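You operate a simulated robot arm through the tools that you are given. There is no shell and no other tool.

The job below is to be done with a simulated robot arm. You get a single attempt, and the scene is never put back.

## Task
Draw strap off the reel to the cart card's mark and clamp it.
Fine: brake off, slide the yellow knob to the mark, shut the orange clamp, then put the brake on again.

It is judged by the outcome, as a careful person would: the job done as asked, and still so three seconds after it is handed in. It fails if anything else is knocked over, pushed out of place, dropped, spilled or broken.

## Robot
A 7-joint arm with a three-finger gripper, fixed in place. Base frame: the origin is at the foot of the arm, x ahead of it, y to its left, z up. Lengths are in m, angles in degrees, forces in N, time in s.
Its first joint turns from -166.0 to 166.0 degrees. Payload 2.69 kg.
The tool frame sits at the grasp point between the pads (the TCP): z along the fingers, y along the line on which they close. The tips reach 0.03 m beyond it. The gripper opens to 0.128 m. The gripper's body begins 0.117 m behind the TCP.
Orientation is told as [roll, pitch, yaw] about the base's x, y, z axes, in that order, counted from this pose: with the fingers straight down and closing along the base's y, the tool's x points along the base's -x, its y along +y and its z along -z.

## Interface
- The arm moves only by the tool jog_arm. Its argument "moves" is a list of rows, each a list of 3 entries, a list of its own where there are three numbers: the shift along the tool's x, y, z in m, then the turn, a rotation vector about the tool's x, y, z in degrees, then the finger opening in m, from 0 to 0.128. In form: [[[dx, dy, dz], [ax, ay, az], hand], ...]. A call has 1 to 20 rows; each row shifts and turns the commanded pose from where the row before left it, along the tool's axes as they then stand. A row lasts 0.2 s, in which the tool goes at most 0.05 m and 8.6 degrees; a call with a longer step from one row to the next is refused whole, and so is a gripper value outside its range. Where a pose cannot be reached the arm comes as near as it can. A force on the tool above 40 N (or 10 N above the force at the start of the call, whichever is more), or a blocked arm, ends the call early, and 0.2 s more pass. Each finger halts on what it meets, pressing with about 27 N; the grip force reading is that of the motor and also rises with nothing between the fingers. The clock runs only during rows and for 0.2 s after the last one: add rows that do not move to give the fingers time. It gives the time, the measured TCP pose, the force on the tool (base axes), the opening and the grip force at its end, in the units of the frame above (readings bear some noise), with the torque about the TCP (base axes, N m) and any sound that the robot's microphone picked up, and new pictures: "views" is both (left out), scene, wrist or none.
- Cameras (640 x 400 px; columns grow to the right, rows downward): "scene" is fixed at [0.2207, 0.5015, 1.4063]; the picture's right is [0.27, -0.96, 0.00], its down [-0.83, -0.23, -0.51] and it looks along [0.49, 0.14, -0.86] (base axes); focal length 273 px, centre (320, 200). "wrist" rides on the gripper at [0.058, 0.054, -0.131] in the tool frame; the picture's right is [-0.68, 0.74, 0.00], its down [-0.62, -0.57, -0.55] and it looks along [-0.40, -0.37, 0.84] (tool axes); focal length 234 px, centre (320, 200). There is no depth. A picture from a camera that has moved, and an enlarged one, comes with that camera's place and axes in the base frame and with its lens.
- lift_body(by): slides the trunk up (or, below 0, down) by that many m; the arm rides with it, the base frame stays. It gives what a move gives, with no picture.
- zoom(camera, box): a new picture of the part [left, top, right, bottom] of that camera's present view, enlarged. The clock stands still meanwhile.
- close_job(): hands the job in; it is judged then, once.

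Places have to be worked out from the pictures, the camera data and where the tool is seen. Open the gripper and draw the arm clear of the work before you hand the job in, unless the task says otherwise.

The tools are called after "Request:" as a command line: name --argument value ..., lists and objects as JSON in quotes. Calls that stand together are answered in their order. jog_arm: Moves the arm, as the interface text tells. Its arguments: {"type":"object","properties":{"moves":{"type":"array","items":{"type":"array"}},"views":{"type":"string","enum":["both","scene","wrist","none"]}},"required":["moves"]} The other tools are called the same way: lift_body (by) slides the trunk up or down; zoom (camera, box) takes an enlarged picture of a part of a camera's view; close_job () hands the job in.

At the start:

```text
t: 0.0
tcp_pos: [0.5393, 0.4428, 1.1211]
orientation: [0.0, 0.0, -0.1]
contact_force: [0.2, 0.4, -1.1]
ft_torque: [-0.02, 0.01, -0.02]
width: 0.1278
gripper_force: 0.0
trunk travel left (down, up): [-0.15, 0.2]
```

scene: 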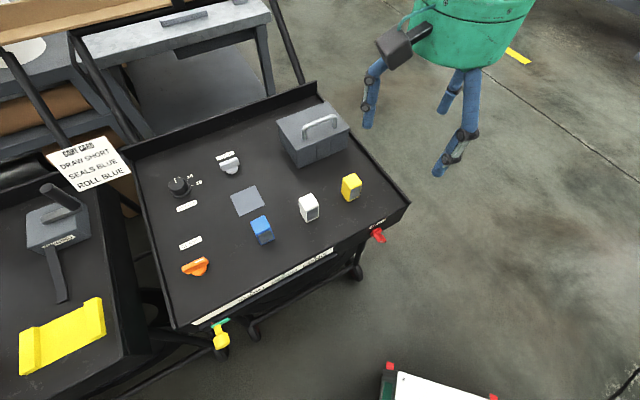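
wrist: 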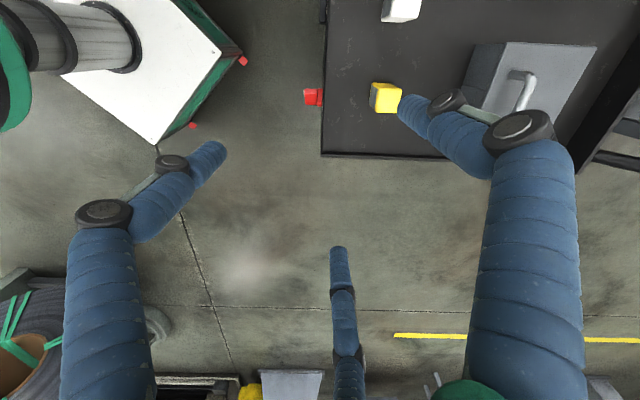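

The scene picture shows a cart with knobs, blocks, a cart card ("DRAW SHORT, SEALS BLUE, ROLL BLUE"), and something yellow/red/orange on it. I zoom in to identify the reel, brake, knob, mark and clamp.

Request:
zoom --camera "scene" --box '[40, 120, 140, 200]'

Request:
zoom --camera "scene" --box '[140, 220, 300, 360]'

Request:
zoom --camera "scene" --box '[300, 150, 420, 260]'

Request:
zoom --camera "scene" --box '[150, 140, 280, 260]'

Request:
zoom --camera "scene" --box '[180, 200, 420, 350]'

```text
5.00 times, centred on (90, 160) of scene
camera zoom: at [0.2207, 0.5015, 1.4063], right [0.27, -0.96, 0.0], down [-0.83, -0.23, -0.51], along [0.49, 0.14, -0.86], focal length 1364 px, centre (1470, 400)
```

zoom: 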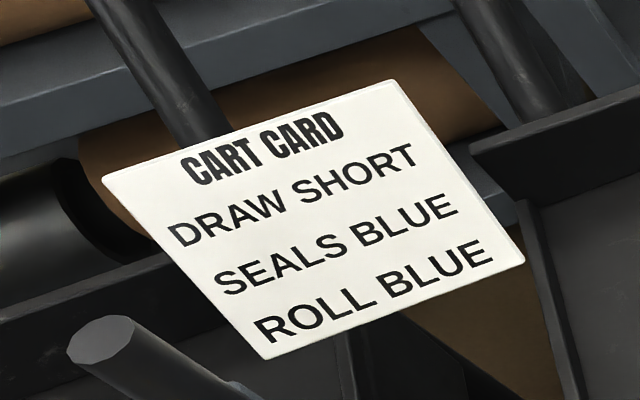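

```text
2.86 times, centred on (220, 290) of scene
camera zoom: at [0.2207, 0.5015, 1.4063], right [0.27, -0.96, 0.0], down [-0.83, -0.23, -0.51], along [0.49, 0.14, -0.86], focal length 780 px, centre (606, -57)
```

zoom: 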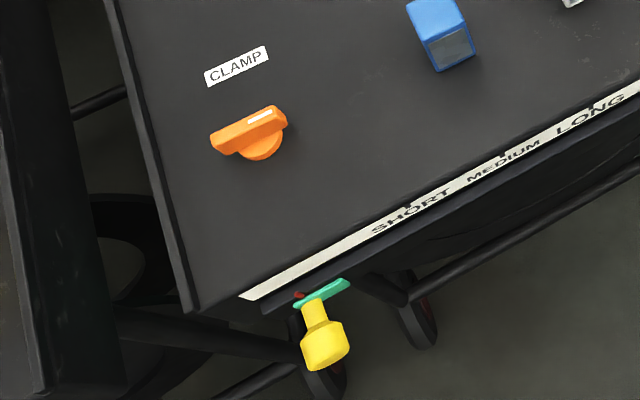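

```text
3.64 times, centred on (360, 205) of scene
camera zoom: at [0.2207, 0.5015, 1.4063], right [0.27, -0.96, 0.0], down [-0.83, -0.23, -0.51], along [0.49, 0.14, -0.86], focal length 992 px, centre (174, 182)
```

zoom: 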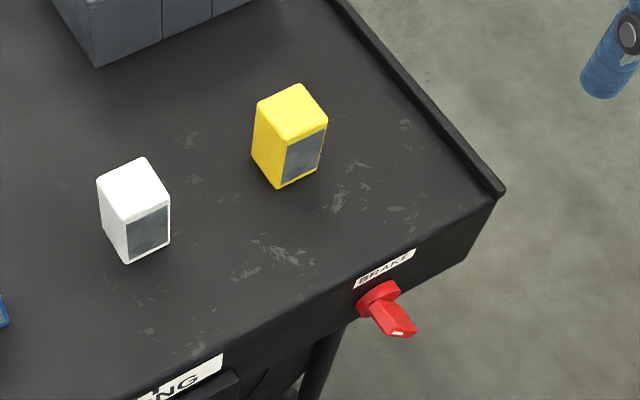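

```text
3.33 times, centred on (215, 200) of scene
camera zoom: at [0.2207, 0.5015, 1.4063], right [0.27, -0.96, 0.0], down [-0.83, -0.23, -0.51], along [0.49, 0.14, -0.86], focal length 909 px, centre (670, 200)
```

zoom: 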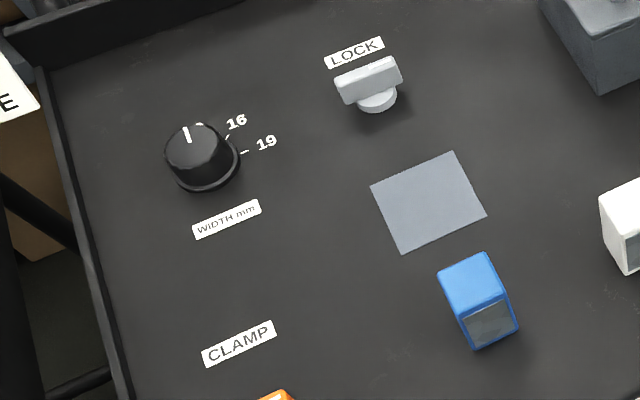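

```text
2.67 times, centred on (300, 275) of scene
camera zoom: at [0.2207, 0.5015, 1.4063], right [0.27, -0.96, 0.0], down [-0.83, -0.23, -0.51], along [0.49, 0.14, -0.86], focal length 728 px, centre (373, 0)
```

zoom: 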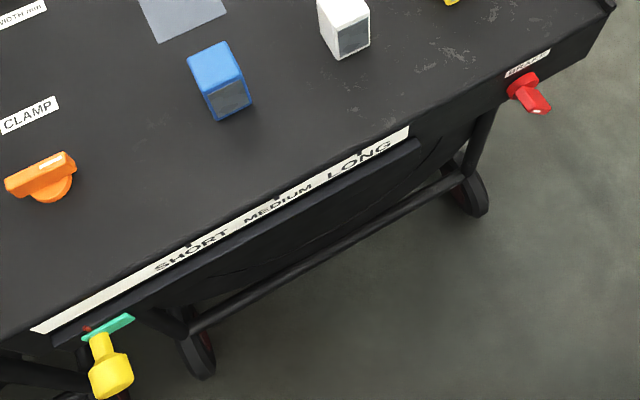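

The yellow knob hangs on a front-face rail at the left end, the mark strip reads SHORT/MEDIUM/LONG, the red BRAKE knob is on the front face and the orange CLAMP is on the deck; the card says SHORT. I'll zoom in further on the brake, slider and strip.

Request:
zoom --camera "scene" --box '[350, 205, 410, 255]'

Request:
zoom --camera "scene" --box '[190, 300, 250, 360]'

Request:
zoom --camera "scene" --box '[220, 240, 340, 320]'

Request:
zoom --camera "scene" --box '[170, 230, 230, 285]'

Request:
zoom --camera "wrist" --box '[280, 60, 440, 160]'

```text
8.00 times, centred on (380, 230) of scene
camera zoom: at [0.2207, 0.5015, 1.4063], right [0.27, -0.96, 0.0], down [-0.83, -0.23, -0.51], along [0.49, 0.14, -0.86], focal length 2183 px, centre (-160, -40)
```

zoom: 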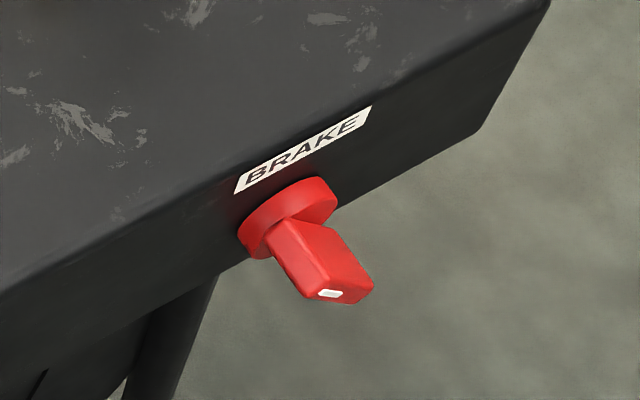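

```text
6.67 times, centred on (220, 330) of scene
camera zoom: at [0.2207, 0.5015, 1.4063], right [0.27, -0.96, 0.0], down [-0.83, -0.23, -0.51], along [0.49, 0.14, -0.86], focal length 1819 px, centre (987, -667)
```

zoom: 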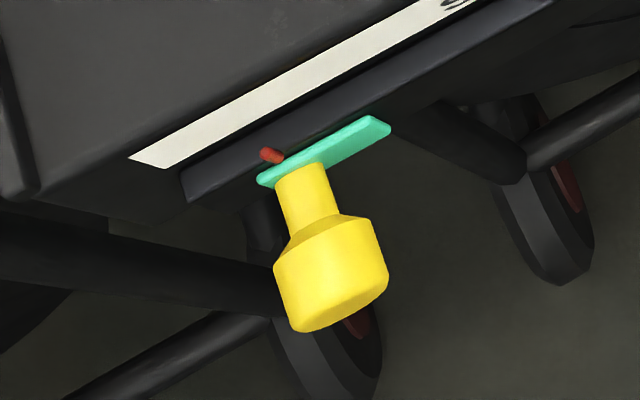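

```text
5.00 times, centred on (280, 280) of scene
camera zoom: at [0.2207, 0.5015, 1.4063], right [0.27, -0.96, 0.0], down [-0.83, -0.23, -0.51], along [0.49, 0.14, -0.86], focal length 1364 px, centre (520, -200)
```

zoom: 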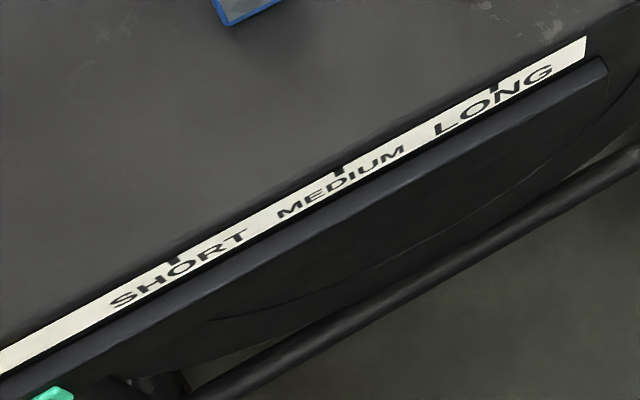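

```text
7.27 times, centred on (200, 258) of scene
camera zoom: at [0.2207, 0.5015, 1.4063], right [0.27, -0.96, 0.0], down [-0.83, -0.23, -0.51], along [0.49, 0.14, -0.86], focal length 1984 px, centre (1193, -218)
```

zoom: 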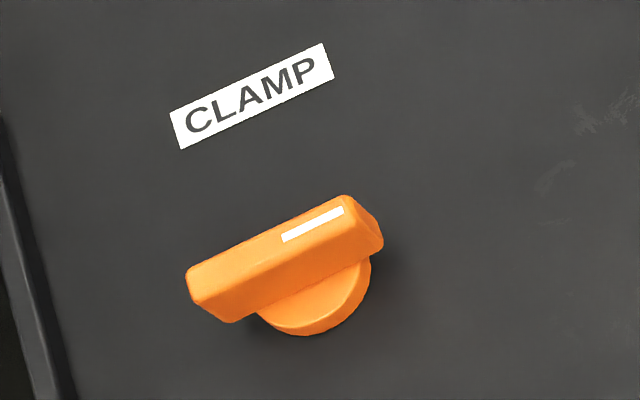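

```text
4.00 times, centred on (360, 110) of wrist
camera zoom: at [0.4804, 0.497, 1.2517], right [0.68, 0.74, 0.0], down [0.62, -0.57, 0.55], along [0.4, -0.37, -0.84], focal length 937 px, centre (160, 560)
```

zoom: 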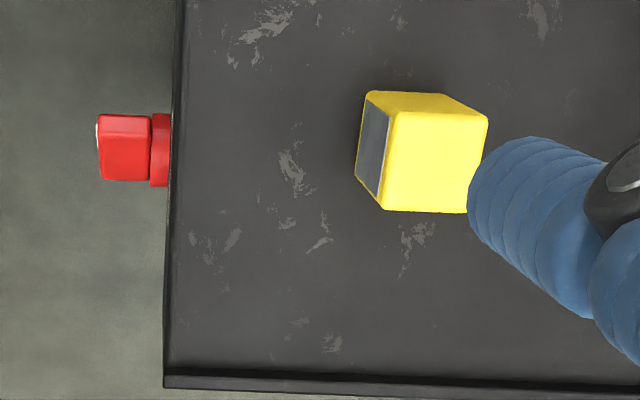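

The red brake handle is at roughly (0.525, 0.435, 0.77), the yellow knob near (0.20, 0.72, 0.75), and the SHORT tick near (0.30, 0.68, 0.80); the front face runs at 45°, with its normal toward the base. First I yaw the tool by 45° so its axes line up with the cart, and draw back from it.

Request:
jog_arm --moves '[[[0, 0, 0], [0, 0, -7.5], 0.128], [[0, 0, 0], [0, 0, -7.5], 0.128], [[0, 0, 0], [0, 0, -7.5], 0.128], [[0, 0, 0], [0, 0, -7.5], 0.128], [[0, 0, 0], [0, 0, -7.5], 0.128], [[0, 0, 0], [0, 0, -7.5], 0.128], [[0.04, 0, 0], [0, 0, 0], 0.128], [[0.04, 0, 0], [0, 0, 0], 0.128], [[0.04, 0, 0], [0, 0, 0], 0.128], [[0.04, 0, 0], [0, 0, 0], 0.128], [[0.03, 0, 0], [0, 0, 0], 0.128], [[0, 0, 0], [0, 0, 0], 0.128]]'

```text
t: 2.6
tcp_pos: [0.4053, 0.3068, 1.1208]
orientation: [-0.1, -0.1, 45.1]
contact_force: [0.3, -0.9, -0.8]
ft_torque: [0.05, 0.02, 0.0]
width: 0.1276
gripper_force: 0.1
trunk travel left (down, up): [-0.15, 0.2]
camera wrist: at [0.3249, 0.3041, 1.251], right [-0.04, 1.0, 0.0], down [0.84, 0.04, 0.55], along [0.55, 0.02, -0.84], focal length 234 px, centre (320, 200)
```

scene: 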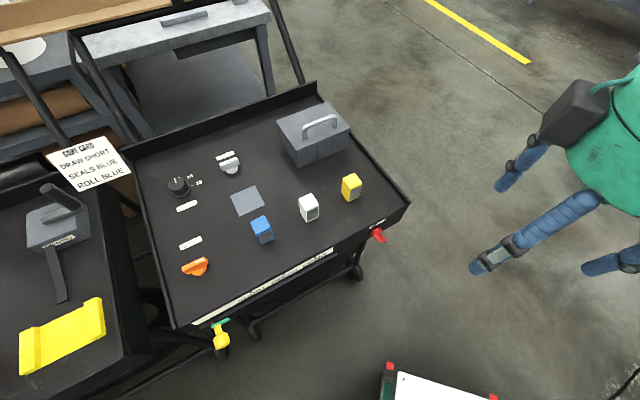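
wrist: 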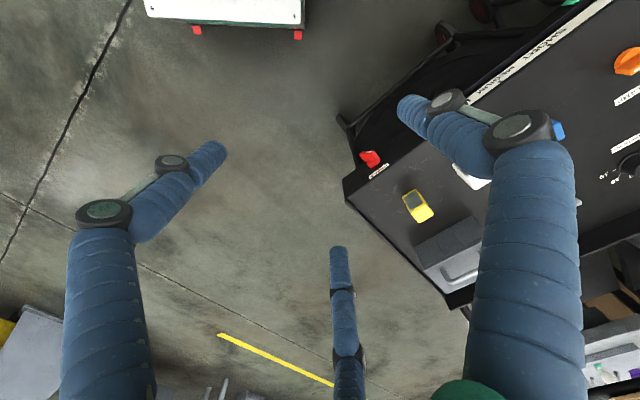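

The picture appears to show three finger-like limbs, one on the +y side and two spread on the −y side. Before going near anything I close the gripper in free air to see how the fingers meet.

Request:
jog_arm --moves '[[[0, 0, 0], [0, 0, 0], 0.06], [[0, 0, 0], [0, 0, 0], 0.0], [[0, 0, 0], [0, 0, 0], 0.0], [[0, 0, 0], [0, 0, 0], 0.0]]'

```text
t: 3.6
tcp_pos: [0.4056, 0.3076, 1.1196]
orientation: [0.0, 0.0, 45.0]
contact_force: [-0.5, -0.2, -0.2]
ft_torque: [0.01, 0.02, 0.02]
width: 0.0022
gripper_force: 26.8
trunk travel left (down, up): [-0.15, 0.2]
camera wrist: at [0.3256, 0.3048, 1.2508], right [-0.04, 1.0, 0.0], down [0.84, 0.04, 0.55], along [0.55, 0.02, -0.84], focal length 234 px, centre (320, 200)
```

scene: 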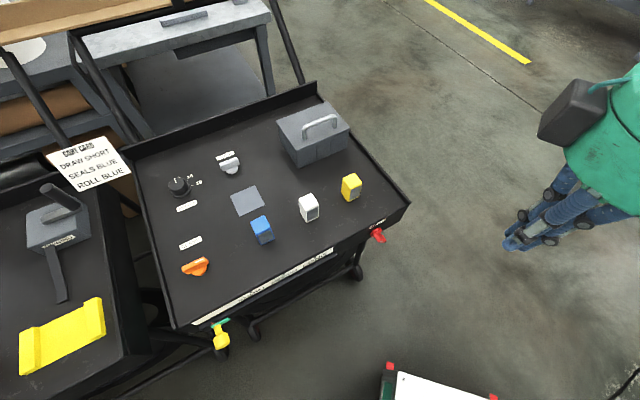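
wrist: 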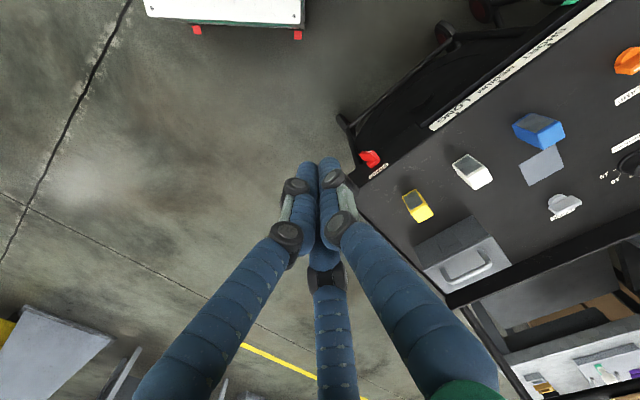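

Closed, the three limbs meet at the tool axis, so I'll treat the grasp as centred on the TCP and keep clearances generous. Next I go down and tilt the tool 45° toward the cart's front for a close look at the brake.

Request:
jog_arm --moves '[[[0, 0.04, 0.02], [0, 0, 0], 0.0], [[0, 0.04, 0.02], [0, 0, 0], 0.0], [[0, 0, 0.045], [0, 0, 0], 0.0], [[0, 0, 0.045], [0, 0, 0], 0.0], [[0, 0, 0.045], [0, 0, 0], 0.0], [[0, 0, 0.045], [0, 0, 0], 0.0], [[0, 0, 0.045], [0, 0, 0], 0.0], [[0, 0, 0.03], [0, 0, 0], 0.0], [[0, 0, 0], [0, -7.5, 0], 0.0], [[0, 0, 0], [0, -7.5, 0], 0.0], [[0, 0, 0], [0, -7.5, 0], 0.0], [[0, 0, 0], [0, -7.5, 0], 0.0], [[0, 0, 0], [0, -7.5, 0], 0.0], [[0, 0, 0], [0, -7.5, 0], 0.0], [[0, 0, 0], [0, 0, 0], 0.0]]'

```text
t: 6.8
tcp_pos: [0.3367, 0.3653, 0.8217]
orientation: [1.8, -23.4, 45.1]
contact_force: [-0.1, 0.2, 1.3]
ft_torque: [0.05, -0.03, 0.01]
width: 0.002
gripper_force: 27.2
out of reach, approached as far as the arm can: row 12, 13, 14
trunk travel left (down, up): [-0.15, 0.2]
camera wrist: at [0.2266, 0.3261, 0.9207], right [-0.09, 0.95, 0.29], down [0.66, -0.16, 0.73], along [0.74, 0.26, -0.62], focal length 234 px, centre (320, 200)
```

scene: 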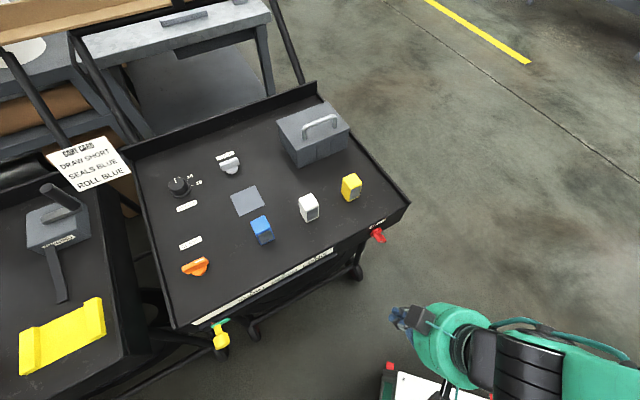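
wrist: 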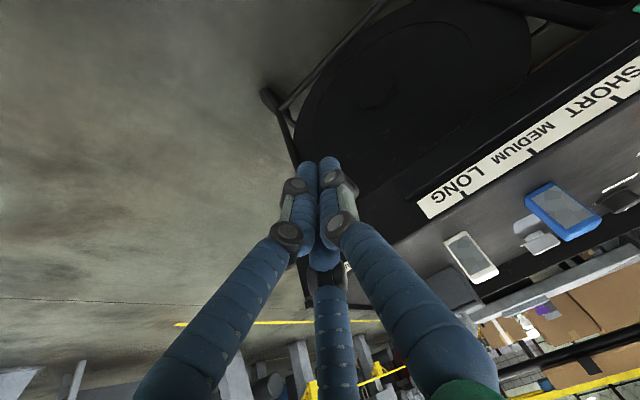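

The arm ran out of tilt at about 23° here because it is folded too high over the work. The space around the tool is free, so I lower the trunk by 0.15 m to make forward-pointing poses reachable.

Request:
lift_body --by -0.15

```text
t: 8.6
tcp_pos: [0.3372, 0.3664, 0.6717]
orientation: [1.8, -23.3, 45.1]
contact_force: [0.9, 0.2, 1.0]
ft_torque: [0.0, -0.01, 0.0]
width: 0.002
gripper_force: 26.9
trunk travel left (down, up): [0.0, 0.35]
```

The trunk is down, and the TCP is at (0.337, 0.366, 0.672) with 23° of tilt. I raise the tool back to about 0.82 and tilt on toward 45° to look at the front face.

Request:
jog_arm --moves '[[[-0.015, 0, -0.0345], [0, 0, 0], 0.0], [[-0.015, 0, -0.0345], [0, 0, 0], 0.0], [[-0.015, 0, -0.0345], [0, 0, 0], 0.0], [[-0.015, 0, -0.0345], [0, 0, 0], 0.0], [[0, 0, 0], [0, -7, 0], 0.0], [[0, 0, 0], [0, -7, 0], 0.0], [[0, 0, 0], [0, -7, 0], 0.0], [[0, 0, 0], [0, 0, 0], 0.0]]'

```text
t: 10.3
tcp_pos: [0.3376, 0.3594, 0.8115]
orientation: [1.7, -37.3, 44.5]
contact_force: [1.1, 1.7, 5.1]
ft_torque: [-0.35, 0.34, -0.04]
width: 0.0022
gripper_force: 26.4
out of reach, approached as far as the arm can: row 7
trunk travel left (down, up): [0.0, 0.35]
camera wrist: at [0.2132, 0.306, 0.8813], right [-0.14, 0.89, 0.43], down [0.53, -0.3, 0.8], along [0.84, 0.34, -0.43], focal length 234 px, centre (320, 200)
```

scene: 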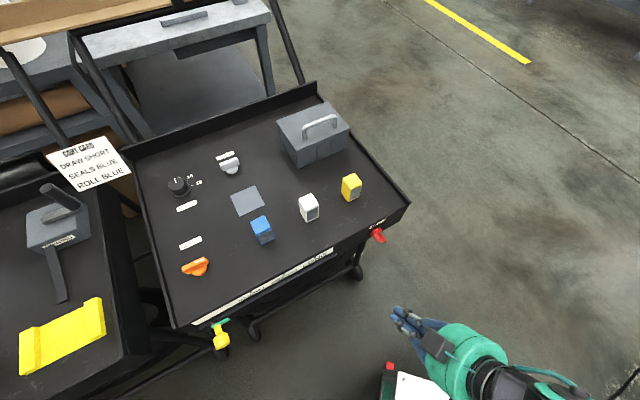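
wrist: 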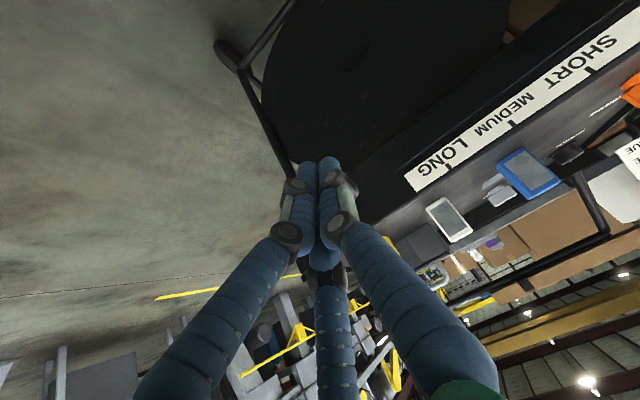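

The tilt reached 37° here, and the force reads slightly up (5 N). I'll hold still for one row to see whether that is only a transient.

Request:
jog_arm --moves '[[[0, 0, 0], [0, 0, 0], 0.0], [[0, 0, 0], [0, 0, 0], 0.0]]' --views "none"

```text
t: 10.9
tcp_pos: [0.3416, 0.3632, 0.8226]
orientation: [1.8, -38.6, 44.3]
contact_force: [-0.5, -0.2, 1.8]
ft_torque: [0.01, -0.02, -0.03]
width: 0.0022
gripper_force: 26.9
trunk travel left (down, up): [0.0, 0.35]
```

That was a transient (1.8 N now). The brake should be right behind the closed fingers in the wrist view, so I open the gripper here in free space to uncover it.

Request:
jog_arm --moves '[[[0, 0, 0], [0, 0, 0], 0.128], [[0, 0, 0], [0, 0, 0], 0.128], [[0, 0, 0], [0, 0, 0], 0.128]]' --views "wrist"

Request:
zoom --camera "wrist" --box '[250, 140, 410, 240]'

Request:
zoom --camera "wrist" --box '[400, 0, 640, 200]'

```text
t: 11.8
tcp_pos: [0.3428, 0.3627, 0.8217]
orientation: [1.8, -38.6, 44.5]
contact_force: [0.1, 0.0, 0.6]
ft_torque: [0.02, -0.01, 0.02]
width: 0.1279
gripper_force: 0.0
trunk travel left (down, up): [0.0, 0.35]
camera wrist: at [0.2154, 0.3087, 0.8891], right [-0.15, 0.89, 0.44], down [0.52, -0.31, 0.8], along [0.84, 0.35, -0.41], focal length 234 px, centre (320, 200)
```

wrist: 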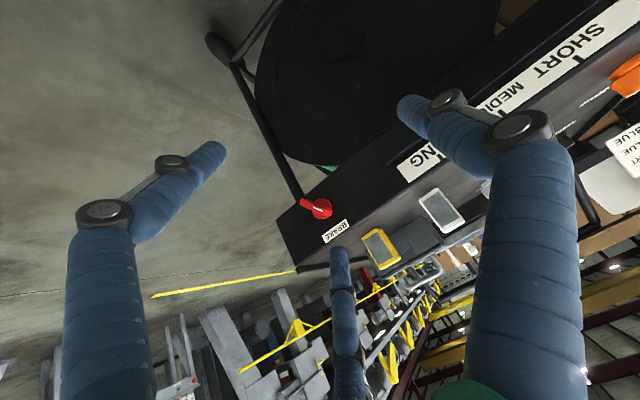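

```text
4.00 times, centred on (330, 190) of wrist
camera zoom: at [0.2154, 0.3087, 0.8891], right [-0.15, 0.89, 0.44], down [0.52, -0.31, 0.8], along [0.84, 0.35, -0.41], focal length 937 px, centre (280, 240)
```

zoom: 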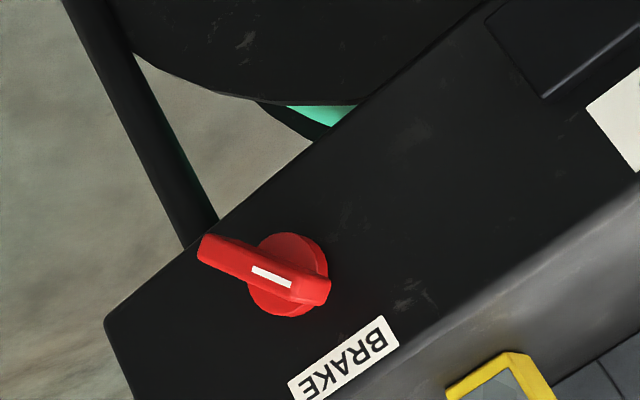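

```text
2.00 times, centred on (520, 100) of wrist
camera zoom: at [0.2154, 0.3087, 0.8891], right [-0.15, 0.89, 0.44], down [0.52, -0.31, 0.8], along [0.84, 0.35, -0.41], focal length 468 px, centre (-80, 400)
```

zoom: 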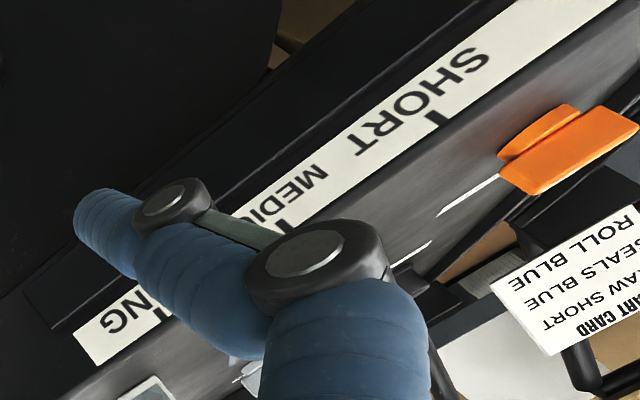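

I can now see the brake: a red blade with a white pointer stripe, tilted up-left, next to the BRAKE label (picture is rotated). I move about 6 cm nearer and tilt further to get a straighter view of it.

Request:
jog_arm --moves '[[[-0.009, -0.014, 0.039], [0, 0, 0], 0.128], [[-0.009, -0.014, 0.039], [0, 0, 0], 0.128], [[0, 0, 0], [0, -7, 0], 0.128], [[0, 0, 0], [0, -7, 0], 0.128], [[0, 0, 0], [0, -7, 0], 0.128], [[0, 0, 0], [0, 0, 0], 0.128]]' --views "both"

Request:
zoom --camera "wrist" --box '[220, 110, 420, 260]'

```text
t: 13.2
tcp_pos: [0.404, 0.3889, 0.7716]
orientation: [2.7, -59.6, 43.2]
contact_force: [0.0, -0.1, -0.3]
ft_torque: [0.02, -0.02, 0.0]
width: 0.1279
gripper_force: 0.0
out of reach, approached as far as the arm can: row 1
trunk travel left (down, up): [0.0, 0.35]
camera wrist: at [0.2653, 0.325, 0.7886], right [-0.28, 0.75, 0.6], down [0.3, -0.53, 0.79], along [0.91, 0.4, -0.08], focal length 234 px, centre (320, 200)
```

scene: 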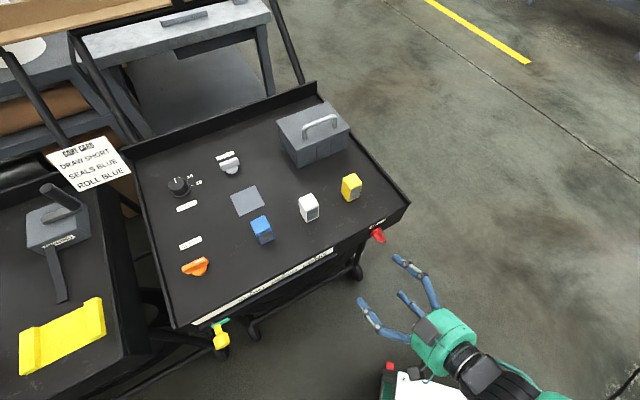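
wrist: 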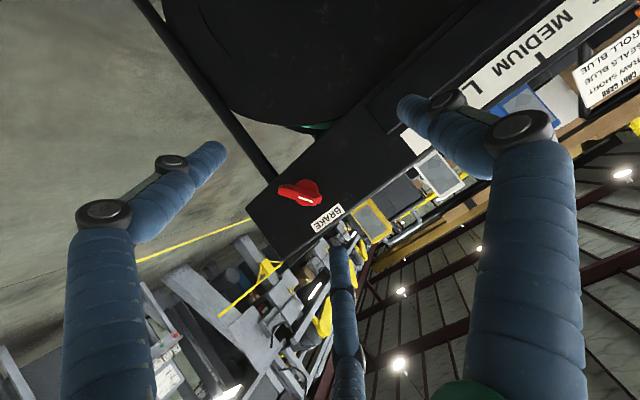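

```text
2.67 times, centred on (320, 185) of wrist
camera zoom: at [0.2653, 0.325, 0.7886], right [-0.28, 0.75, 0.6], down [0.3, -0.53, 0.79], along [0.91, 0.4, -0.08], focal length 624 px, centre (320, 240)
```

zoom: 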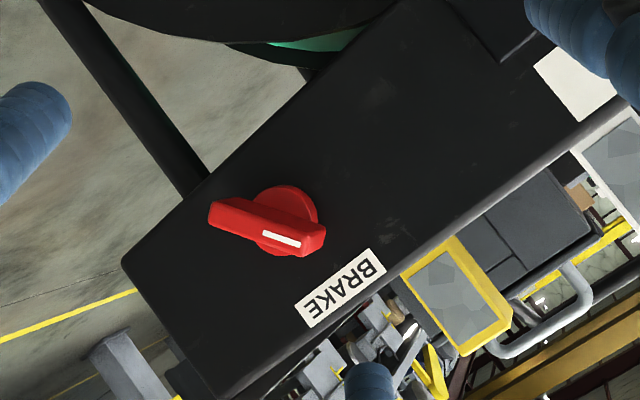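

The brake axis works out at about u=0.073, z=0.748 on the face (v≈0.70), with the blade's pointer about 38° left of vertical and its outer face at v≈0.66. I turn the tool horizontal (pointing along v), centre it on the brake at a standoff of about 0.14 m, and roll it −40° so the pads straddle the blade.

Request:
jog_arm --moves '[[[0, 0, 0], [0.22, -7.6, -0.3], 0.128], [[0, 0, 0], [0.22, -7.6, -0.3], 0.128], [[0, 0, 0], [0.22, -7.6, -0.3], 0.128], [[0, 0, 0], [0.22, -7.6, -0.3], 0.128], [[0.012, -0.031, 0], [0, 0, 0], 0.128], [[0.012, -0.031, 0], [0, 0, 0], 0.1], [[0, 0, 0], [0, 0, -8], 0.08], [[0, 0, 0], [0, 0, -8], 0.08], [[0, 0, 0], [0, 0, -8], 0.08], [[0, 0, 0], [0, 0, -8], 0.08], [[0, 0, 0], [0, 0, -8], 0.08], [[0, 0, 0], [0, 0, 0], 0.08]]'

```text
t: 15.8
tcp_pos: [0.4476, 0.3453, 0.7472]
orientation: [-90.0, -50.1, 135.1]
contact_force: [-0.1, -0.1, 0.4]
ft_torque: [0.03, 0.01, 0.04]
width: 0.0797
gripper_force: 0.1
trunk travel left (down, up): [0.0, 0.35]
camera wrist: at [0.3525, 0.256, 0.6684], right [-0.71, 0.71, 0.04], down [-0.36, -0.41, 0.84], along [0.61, 0.57, 0.55], focal length 234 px, centre (320, 200)
```

scene: 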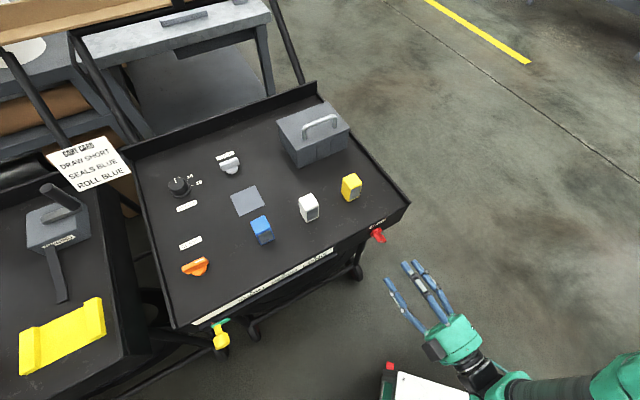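
wrist: 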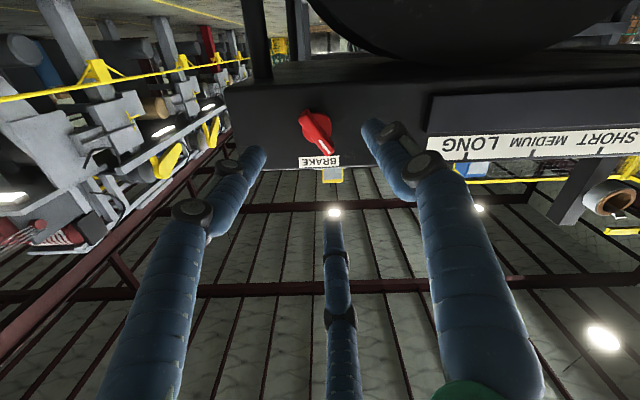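

The horizontal pose was reached with the TCP at u=0.072, z=0.747, v=0.561. I zoom on the brake between the fingers to check alignment before advancing.

Request:
zoom --camera "wrist" --box '[260, 90, 380, 180]'

Request:
zoom --camera "wrist" --box '[400, 60, 640, 190]'

```text
4.44 times, centred on (320, 135) of wrist
camera zoom: at [0.3525, 0.256, 0.6684], right [-0.71, 0.71, 0.04], down [-0.36, -0.41, 0.84], along [0.61, 0.57, 0.55], focal length 1041 px, centre (320, 489)
```

zoom: 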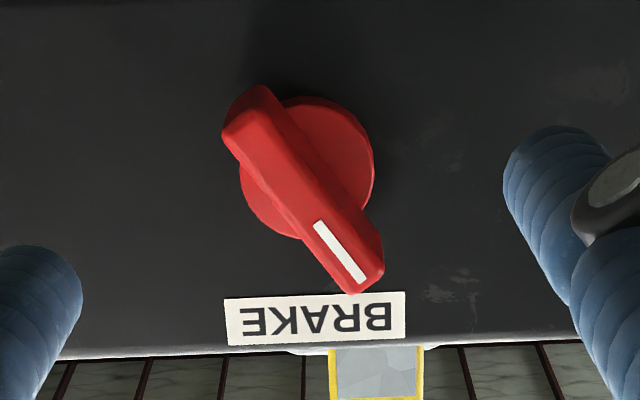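

```text
2.67 times, centred on (520, 125) of wrist
camera zoom: at [0.3525, 0.256, 0.6684], right [-0.71, 0.71, 0.04], down [-0.36, -0.41, 0.84], along [0.61, 0.57, 0.55], focal length 624 px, centre (-213, 400)
```

zoom: 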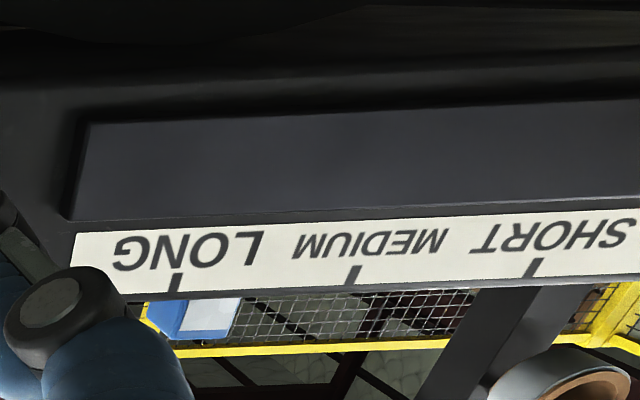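

The blade is about 35° left of vertical with its axis at u≈0.0755, z≈0.7425. I trim the roll by +5°, shift 6 mm along the blade, keep the fingers wide, and advance to v≈0.645 so the tips stay short of the face.

Request:
jog_arm --moves '[[[0, 0, 0], [0, 0, 5], 0.12], [[0.006, 0, 0], [0, 0, 0], 0.12], [[0, 0, 0.03], [0, 0, 0], 0.12], [[0, 0, 0.03], [0, 0, 0], 0.12], [[0, 0, 0.025], [0, 0, 0], 0.12], [[0, 0, 0], [0, 0, 0], 0.12]]'

Request:
zoom --camera "wrist" --box '[220, 90, 420, 215]'

Request:
zoom --camera "scene" --box '[330, 200, 450, 290]'

```text
t: 17.1
tcp_pos: [0.5099, 0.4029, 0.7414]
orientation: [-90.0, -55.0, 135.0]
contact_force: [0.4, -0.5, 0.0]
ft_torque: [-0.02, 0.04, -0.01]
width: 0.1202
gripper_force: 0.1
trunk travel left (down, up): [0.0, 0.35]
camera wrist: at [0.4097, 0.3181, 0.664], right [-0.7, 0.7, 0.13], down [-0.31, -0.47, 0.83], along [0.64, 0.54, 0.54], focal length 234 px, centre (320, 200)
```

scene: 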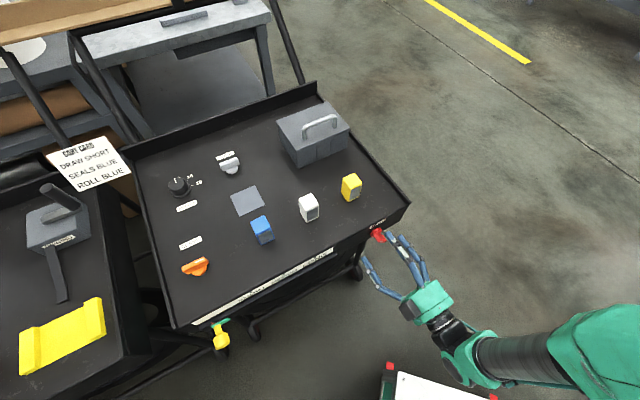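
wrist: 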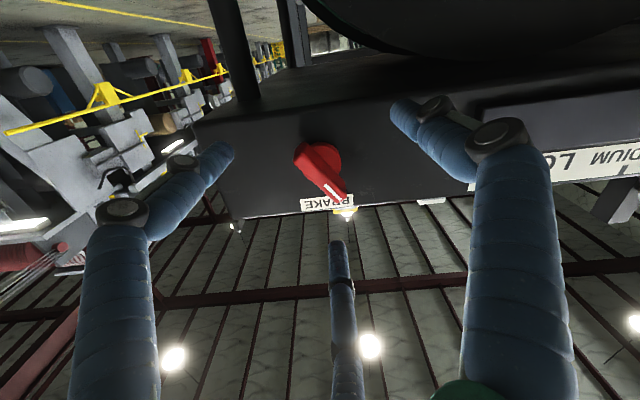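

```text
3.20 times, centred on (320, 152) of wrist
camera zoom: at [0.4097, 0.3181, 0.664], right [-0.7, 0.7, 0.13], down [-0.31, -0.47, 0.83], along [0.64, 0.54, 0.54], focal length 749 px, centre (320, 352)
```

zoom: 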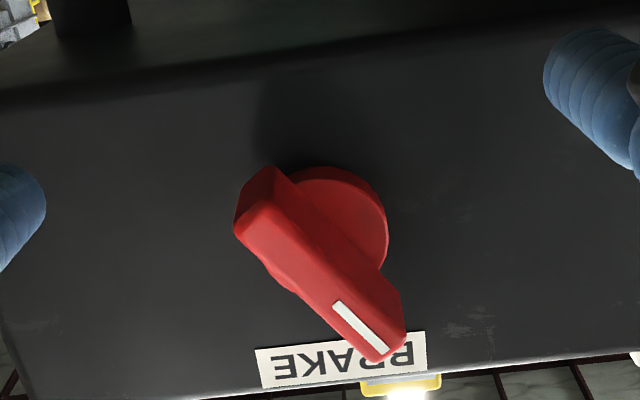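

```text
4.44 times, centred on (390, 245) of scene
camera zoom: at [0.2207, 0.5015, 1.4063], right [0.27, -0.96, 0.0], down [-0.83, -0.23, -0.51], along [0.49, 0.14, -0.86], focal length 1212 px, centre (9, 0)
```

zoom: 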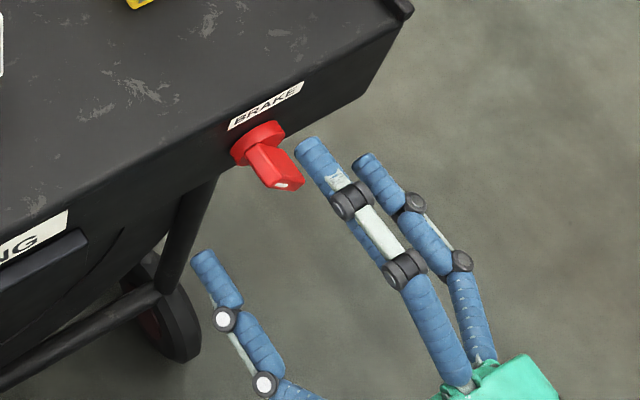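

The blade sits centred between the fingers, with its outer face at v≈0.665 and the TCP at v=0.645. I advance 9 mm more and close on the blade.

Request:
jog_arm --moves '[[[0, 0, 0.005], [0, 0, 0], 0.12], [[0, 0, 0.004], [0, 0, 0], 0.12], [[0, 0, 0], [0, 0, 0], 0.05], [[0, 0, 0], [0, 0, 0], 0.0], [[0, 0, 0], [0, 0, 0], 0.0], [[0, 0, 0], [0, 0, 0], 0.0]]'

Request:
zoom --camera "wrist" --box '[220, 90, 420, 215]'

```text
t: 18.4
tcp_pos: [0.5191, 0.4071, 0.7467]
orientation: [-90.9, -55.0, 135.4]
contact_force: [-4.2, -10.3, 11.2]
ft_torque: [-0.29, 0.3, -0.02]
width: 0.0203
gripper_force: 45.0
trunk travel left (down, up): [0.0, 0.35]
stopped in row 6: the force on the tool passed its limit at 42 N (the readings are from after the stop); the commanded pose is now the measured one
camera wrist: at [0.4198, 0.3247, 0.6672], right [-0.7, 0.7, 0.13], down [-0.32, -0.47, 0.82], along [0.64, 0.53, 0.55], focal length 234 px, centre (320, 200)
```

scene: 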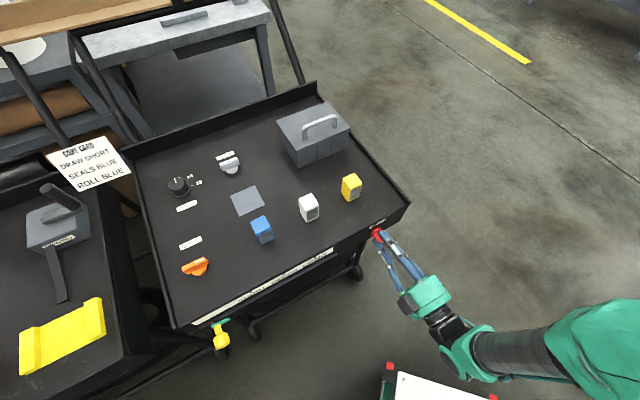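
wrist: 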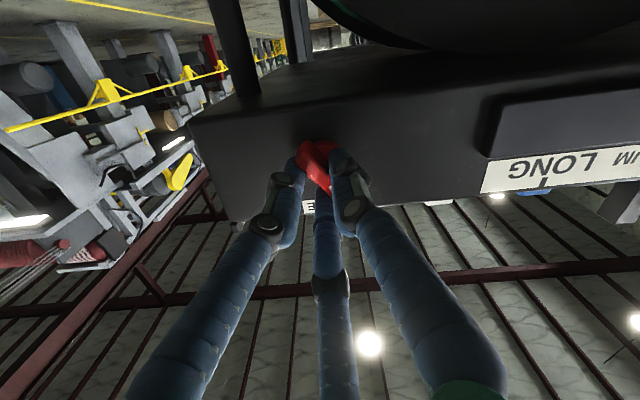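

```text
3.20 times, centred on (320, 152) of wrist
camera zoom: at [0.4198, 0.3247, 0.6672], right [-0.7, 0.7, 0.13], down [-0.32, -0.47, 0.82], along [0.64, 0.53, 0.55], focal length 749 px, centre (320, 352)
```

zoom: 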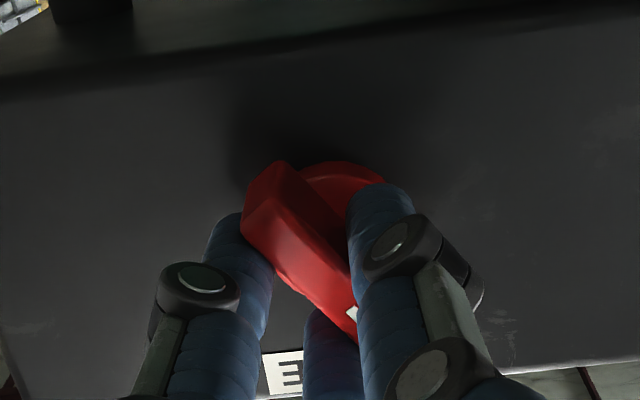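

The fingers have closed on the blade (0.020 m) and the arm was nudged about 6 mm sideways by the grip; the commanded pose is now the measured one. I hold for a moment and read the residual force before turning.

Request:
jog_arm --moves '[[[0, 0, 0], [0, 0, 0], 0.0], [[0, 0, 0], [0, 0, 0], 0.0]]' --views "none"

```text
t: 19.0
tcp_pos: [0.5204, 0.4082, 0.747]
orientation: [-90.8, -55.1, 135.4]
contact_force: [-1.2, -17.1, 13.0]
ft_torque: [0.04, -0.04, 0.2]
width: 0.0205
gripper_force: 44.6
trunk travel left (down, up): [0.0, 0.35]
```

A residual ~17 N sideways and ~13 N outward remain, so the blade sits a few mm further toward the tool's −y and the tips are near the disc. I ease the tool 3 mm that way and 3 mm back while still holding.

Request:
jog_arm --moves '[[[0, -0.003, -0.003], [0, 0, 0], 0.0], [[0, 0, 0], [0, 0, 0], 0.0]]' --views "wrist"

Request:
zoom --camera "wrist" --box '[220, 90, 420, 215]'

```text
t: 19.7
tcp_pos: [0.5204, 0.4088, 0.7472]
orientation: [-90.5, -54.9, 135.4]
contact_force: [11.7, 15.5, -16.9]
ft_torque: [-0.19, 0.17, 0.39]
width: 0.0205
gripper_force: 44.5
trunk travel left (down, up): [0.0, 0.35]
stopped in row 2: the force on the tool passed its limit at 42 N (the readings are from after the stop); the commanded pose is now the measured one
camera wrist: at [0.4202, 0.3238, 0.6678], right [-0.7, 0.7, 0.13], down [-0.31, -0.47, 0.83], along [0.64, 0.54, 0.55], focal length 234 px, centre (320, 200)
```

wrist: 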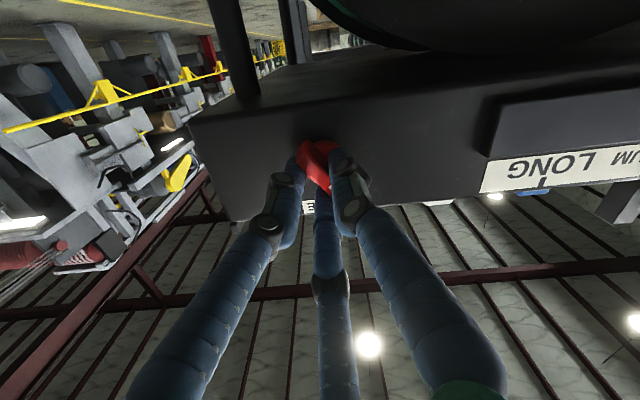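

```text
3.20 times, centred on (320, 152) of wrist
camera zoom: at [0.4202, 0.3238, 0.6678], right [-0.7, 0.7, 0.13], down [-0.31, -0.47, 0.83], along [0.64, 0.54, 0.55], focal length 749 px, centre (320, 352)
```

zoom: 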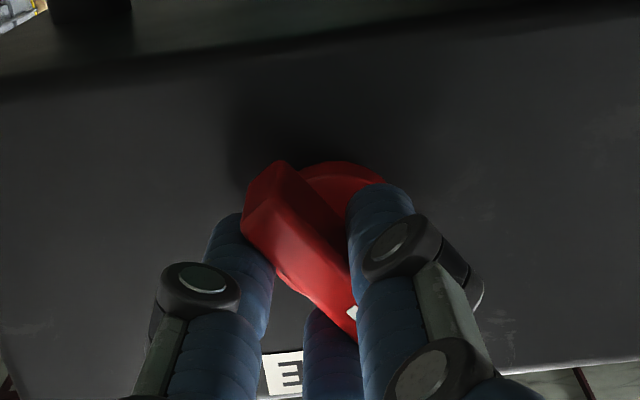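

The gripper has a firm hold and the arm is stiff (~10 N/mm), so only small trims are needed. I hold again to read the settled force.

Request:
jog_arm --moves '[[[0, 0, 0], [0, 0, 0], 0.0], [[0, 0, 0], [0, 0, 0], 0.0]]' --views "none"

```text
t: 20.3
tcp_pos: [0.52, 0.41, 0.7481]
orientation: [-90.5, -55.0, 135.4]
contact_force: [14.2, 22.0, -20.7]
ft_torque: [-0.51, 0.46, 0.26]
width: 0.0202
gripper_force: 44.5
trunk travel left (down, up): [0.0, 0.35]
```

The settled force says the tool should sit about 2 mm deeper, 1.5 mm toward +y and 1 mm toward +x. I apply that trim to reach a neutral grip.

Request:
jog_arm --moves '[[[0.0012, 0.0015, 0.002], [0, 0, 0], 0.0], [[0, 0, 0], [0, 0, 0], 0.0]]' --views "none"

```text
t: 20.9
tcp_pos: [0.5191, 0.4084, 0.7473]
orientation: [-90.9, -55.0, 135.6]
contact_force: [-11.7, -10.2, 5.6]
ft_torque: [-0.27, 0.34, 0.2]
width: 0.0203
gripper_force: 44.6
trunk travel left (down, up): [0.0, 0.35]
```

Residual is now mostly ~15 N outward, so I back off 1 mm and try a small clockwise turn (+6° about the tool axis), watching torque and sound.

Request:
jog_arm --moves '[[[0, 0, -0.001], [0, 0, 0], 0.0], [[0, 0, 0], [0, 0, 3], 0.0], [[0, 0, 0], [0, 0, 3], 0.0], [[0, 0, 0], [0, 0, 0], 0.0]]' --views "none"

```text
t: 21.9
tcp_pos: [0.5203, 0.4081, 0.7461]
orientation: [-90.9, -61.0, 135.7]
contact_force: [-0.4, -10.5, -0.1]
ft_torque: [-0.16, 0.11, 0.27]
width: 0.0204
gripper_force: 44.9
trunk travel left (down, up): [0.0, 0.35]
```

It turned 6° with almost no torque. I continue clockwise in small steps and look.

Request:
jog_arm --moves '[[[0, 0, 0], [0, 0, 4], 0.0], [[0, 0, 0], [0, 0, 4], 0.0], [[0, 0, 0], [0, 0, 4], 0.0], [[0, 0, 0], [0, 0, 4], 0.0], [[0, 0, 0], [0, 0, 0], 0.0]]' --views "wrist"

Request:
zoom --camera "wrist" --box '[220, 90, 420, 215]'

```text
t: 23.1
tcp_pos: [0.5197, 0.4084, 0.7446]
orientation: [-91.6, -77.0, 136.2]
contact_force: [13.0, -6.4, -15.3]
ft_torque: [-0.32, 0.23, -0.01]
width: 0.0201
gripper_force: 45.1
trunk travel left (down, up): [0.0, 0.35]
camera wrist: at [0.4001, 0.344, 0.6757], right [-0.62, 0.61, 0.49], down [-0.1, -0.68, 0.72], along [0.78, 0.4, 0.48], focal length 234 px, centre (320, 200)
```

wrist: 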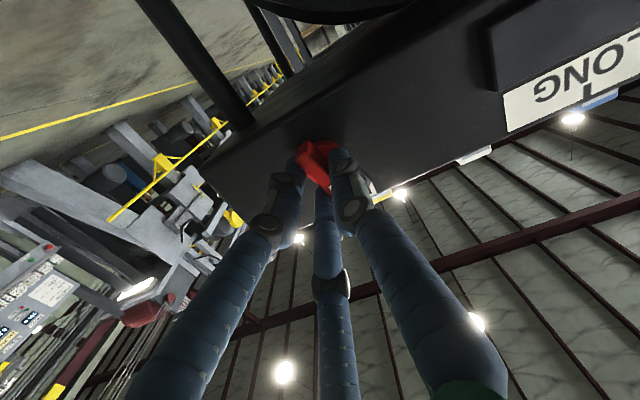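

```text
3.20 times, centred on (320, 152) of wrist
camera zoom: at [0.4001, 0.344, 0.6757], right [-0.62, 0.61, 0.49], down [-0.1, -0.68, 0.72], along [0.78, 0.4, 0.48], focal length 749 px, centre (320, 352)
```

zoom: 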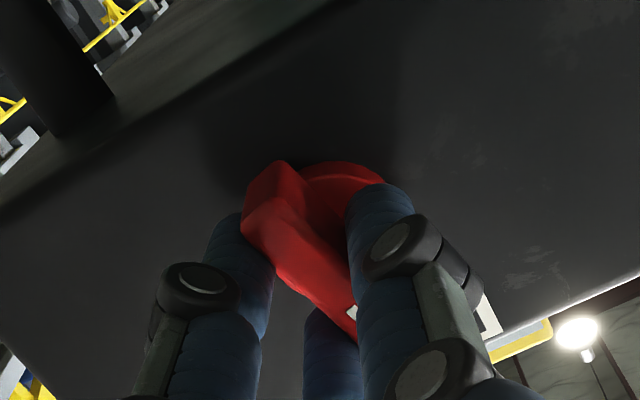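

The blade turns with the gripper (now about 13° left of vertical), with some lateral load because the axis is ~1.5 mm off the TCP. I trim that and continue clockwise.

Request:
jog_arm --moves '[[[0.0015, -0.001, 0], [0, 0, 0], 0.0], [[0, 0, 0], [0, 0, 4], 0.0], [[0, 0, 0], [0, 0, 4], 0.0], [[0, 0, 0], [0, 0, 4], 0.0], [[0, 0, 0], [0, 0, 4], 0.0], [[0, 0, 0], [0, 0, 0], 0.0]]' --views "none"

```text
t: 24.5
tcp_pos: [0.5206, 0.4082, 0.7453]
orientation: [95.8, -87.0, -51.0]
contact_force: [-3.7, 5.5, -17.4]
ft_torque: [-0.31, 0.21, 0.32]
width: 0.0202
gripper_force: 44.9
trunk travel left (down, up): [0.0, 0.35]
```

The pointer is now just past vertical; the force pattern shows the knob's axis sits ~5.5 mm to the tool's +y, so I add a small x shift with each step to turn about the real axis. I continue clockwise, looking for an end stop or click.

Request:
jog_arm --moves '[[[0.0015, 0.0005, 0], [0, 0, 0], 0.0], [[0.0004, 0, 0], [0, 0, 4], 0.0], [[0.0004, 0, 0], [0, 0, 4], 0.0], [[0.0004, 0, 0], [0, 0, 4], 0.0], [[0.0004, 0, 0], [0, 0, 4], 0.0], [[0, 0, 0], [0, 0, 0], 0.0]]' --views "wrist"

Request:
zoom --camera "wrist" --box '[220, 90, 420, 215]'

```text
t: 25.9
tcp_pos: [0.52, 0.4081, 0.7438]
orientation: [91.5, -71.1, -46.5]
contact_force: [-10.4, -3.9, 0.9]
ft_torque: [0.15, -0.19, 0.15]
width: 0.0201
gripper_force: 45.0
trunk travel left (down, up): [0.0, 0.35]
camera wrist: at [0.3783, 0.3657, 0.704], right [-0.34, 0.33, 0.88], down [0.13, -0.91, 0.39], along [0.93, 0.25, 0.27], focal length 234 px, centre (320, 200)
```

wrist: 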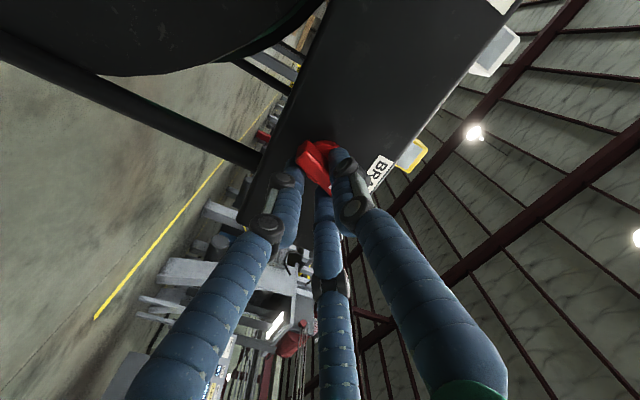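

```text
3.20 times, centred on (320, 152) of wrist
camera zoom: at [0.3783, 0.3657, 0.704], right [-0.34, 0.33, 0.88], down [0.13, -0.91, 0.39], along [0.93, 0.25, 0.27], focal length 749 px, centre (320, 352)
```

zoom: 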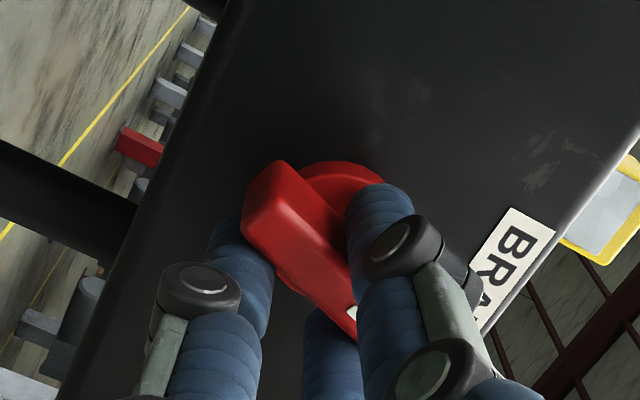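

The pointer is now ~19° right of vertical, 54° from where it started, with forces small. I keep turning clockwise in steps.

Request:
jog_arm --moves '[[[0.0004, 0, 0], [0, 0, 4], 0.0], [[0.0004, 0, 0], [0, 0, 4], 0.0], [[0.0004, 0, 0], [0, 0, 4], 0.0], [[0.0004, 0, 0], [0, 0, 4], 0.0], [[0, 0, 0], [0, 0, 0], 0.0]]' --views "none"

```text
t: 27.1
tcp_pos: [0.5194, 0.4087, 0.7425]
orientation: [90.9, -55.0, -45.9]
contact_force: [-6.5, -7.6, 9.0]
ft_torque: [0.08, -0.01, 0.11]
width: 0.0201
gripper_force: 44.8
trunk travel left (down, up): [0.0, 0.35]
```

Now ~35° right of vertical (70° turned). I test a further 8° to see if there is a stop here.

Request:
jog_arm --moves '[[[0.0004, 0, 0], [0, 0, 4], 0.0], [[0.0004, 0, 0], [0, 0, 4], 0.0], [[0, 0, 0], [0, 0, 0], 0.0]]' --views "none"

```text
t: 27.9
tcp_pos: [0.5195, 0.4092, 0.7406]
orientation: [90.7, -47.0, -45.7]
contact_force: [2.6, -7.7, 1.1]
ft_torque: [-1.36, -1.59, -0.13]
width: 0.0222
gripper_force: 45.0
trunk travel left (down, up): [0.0, 0.35]
```

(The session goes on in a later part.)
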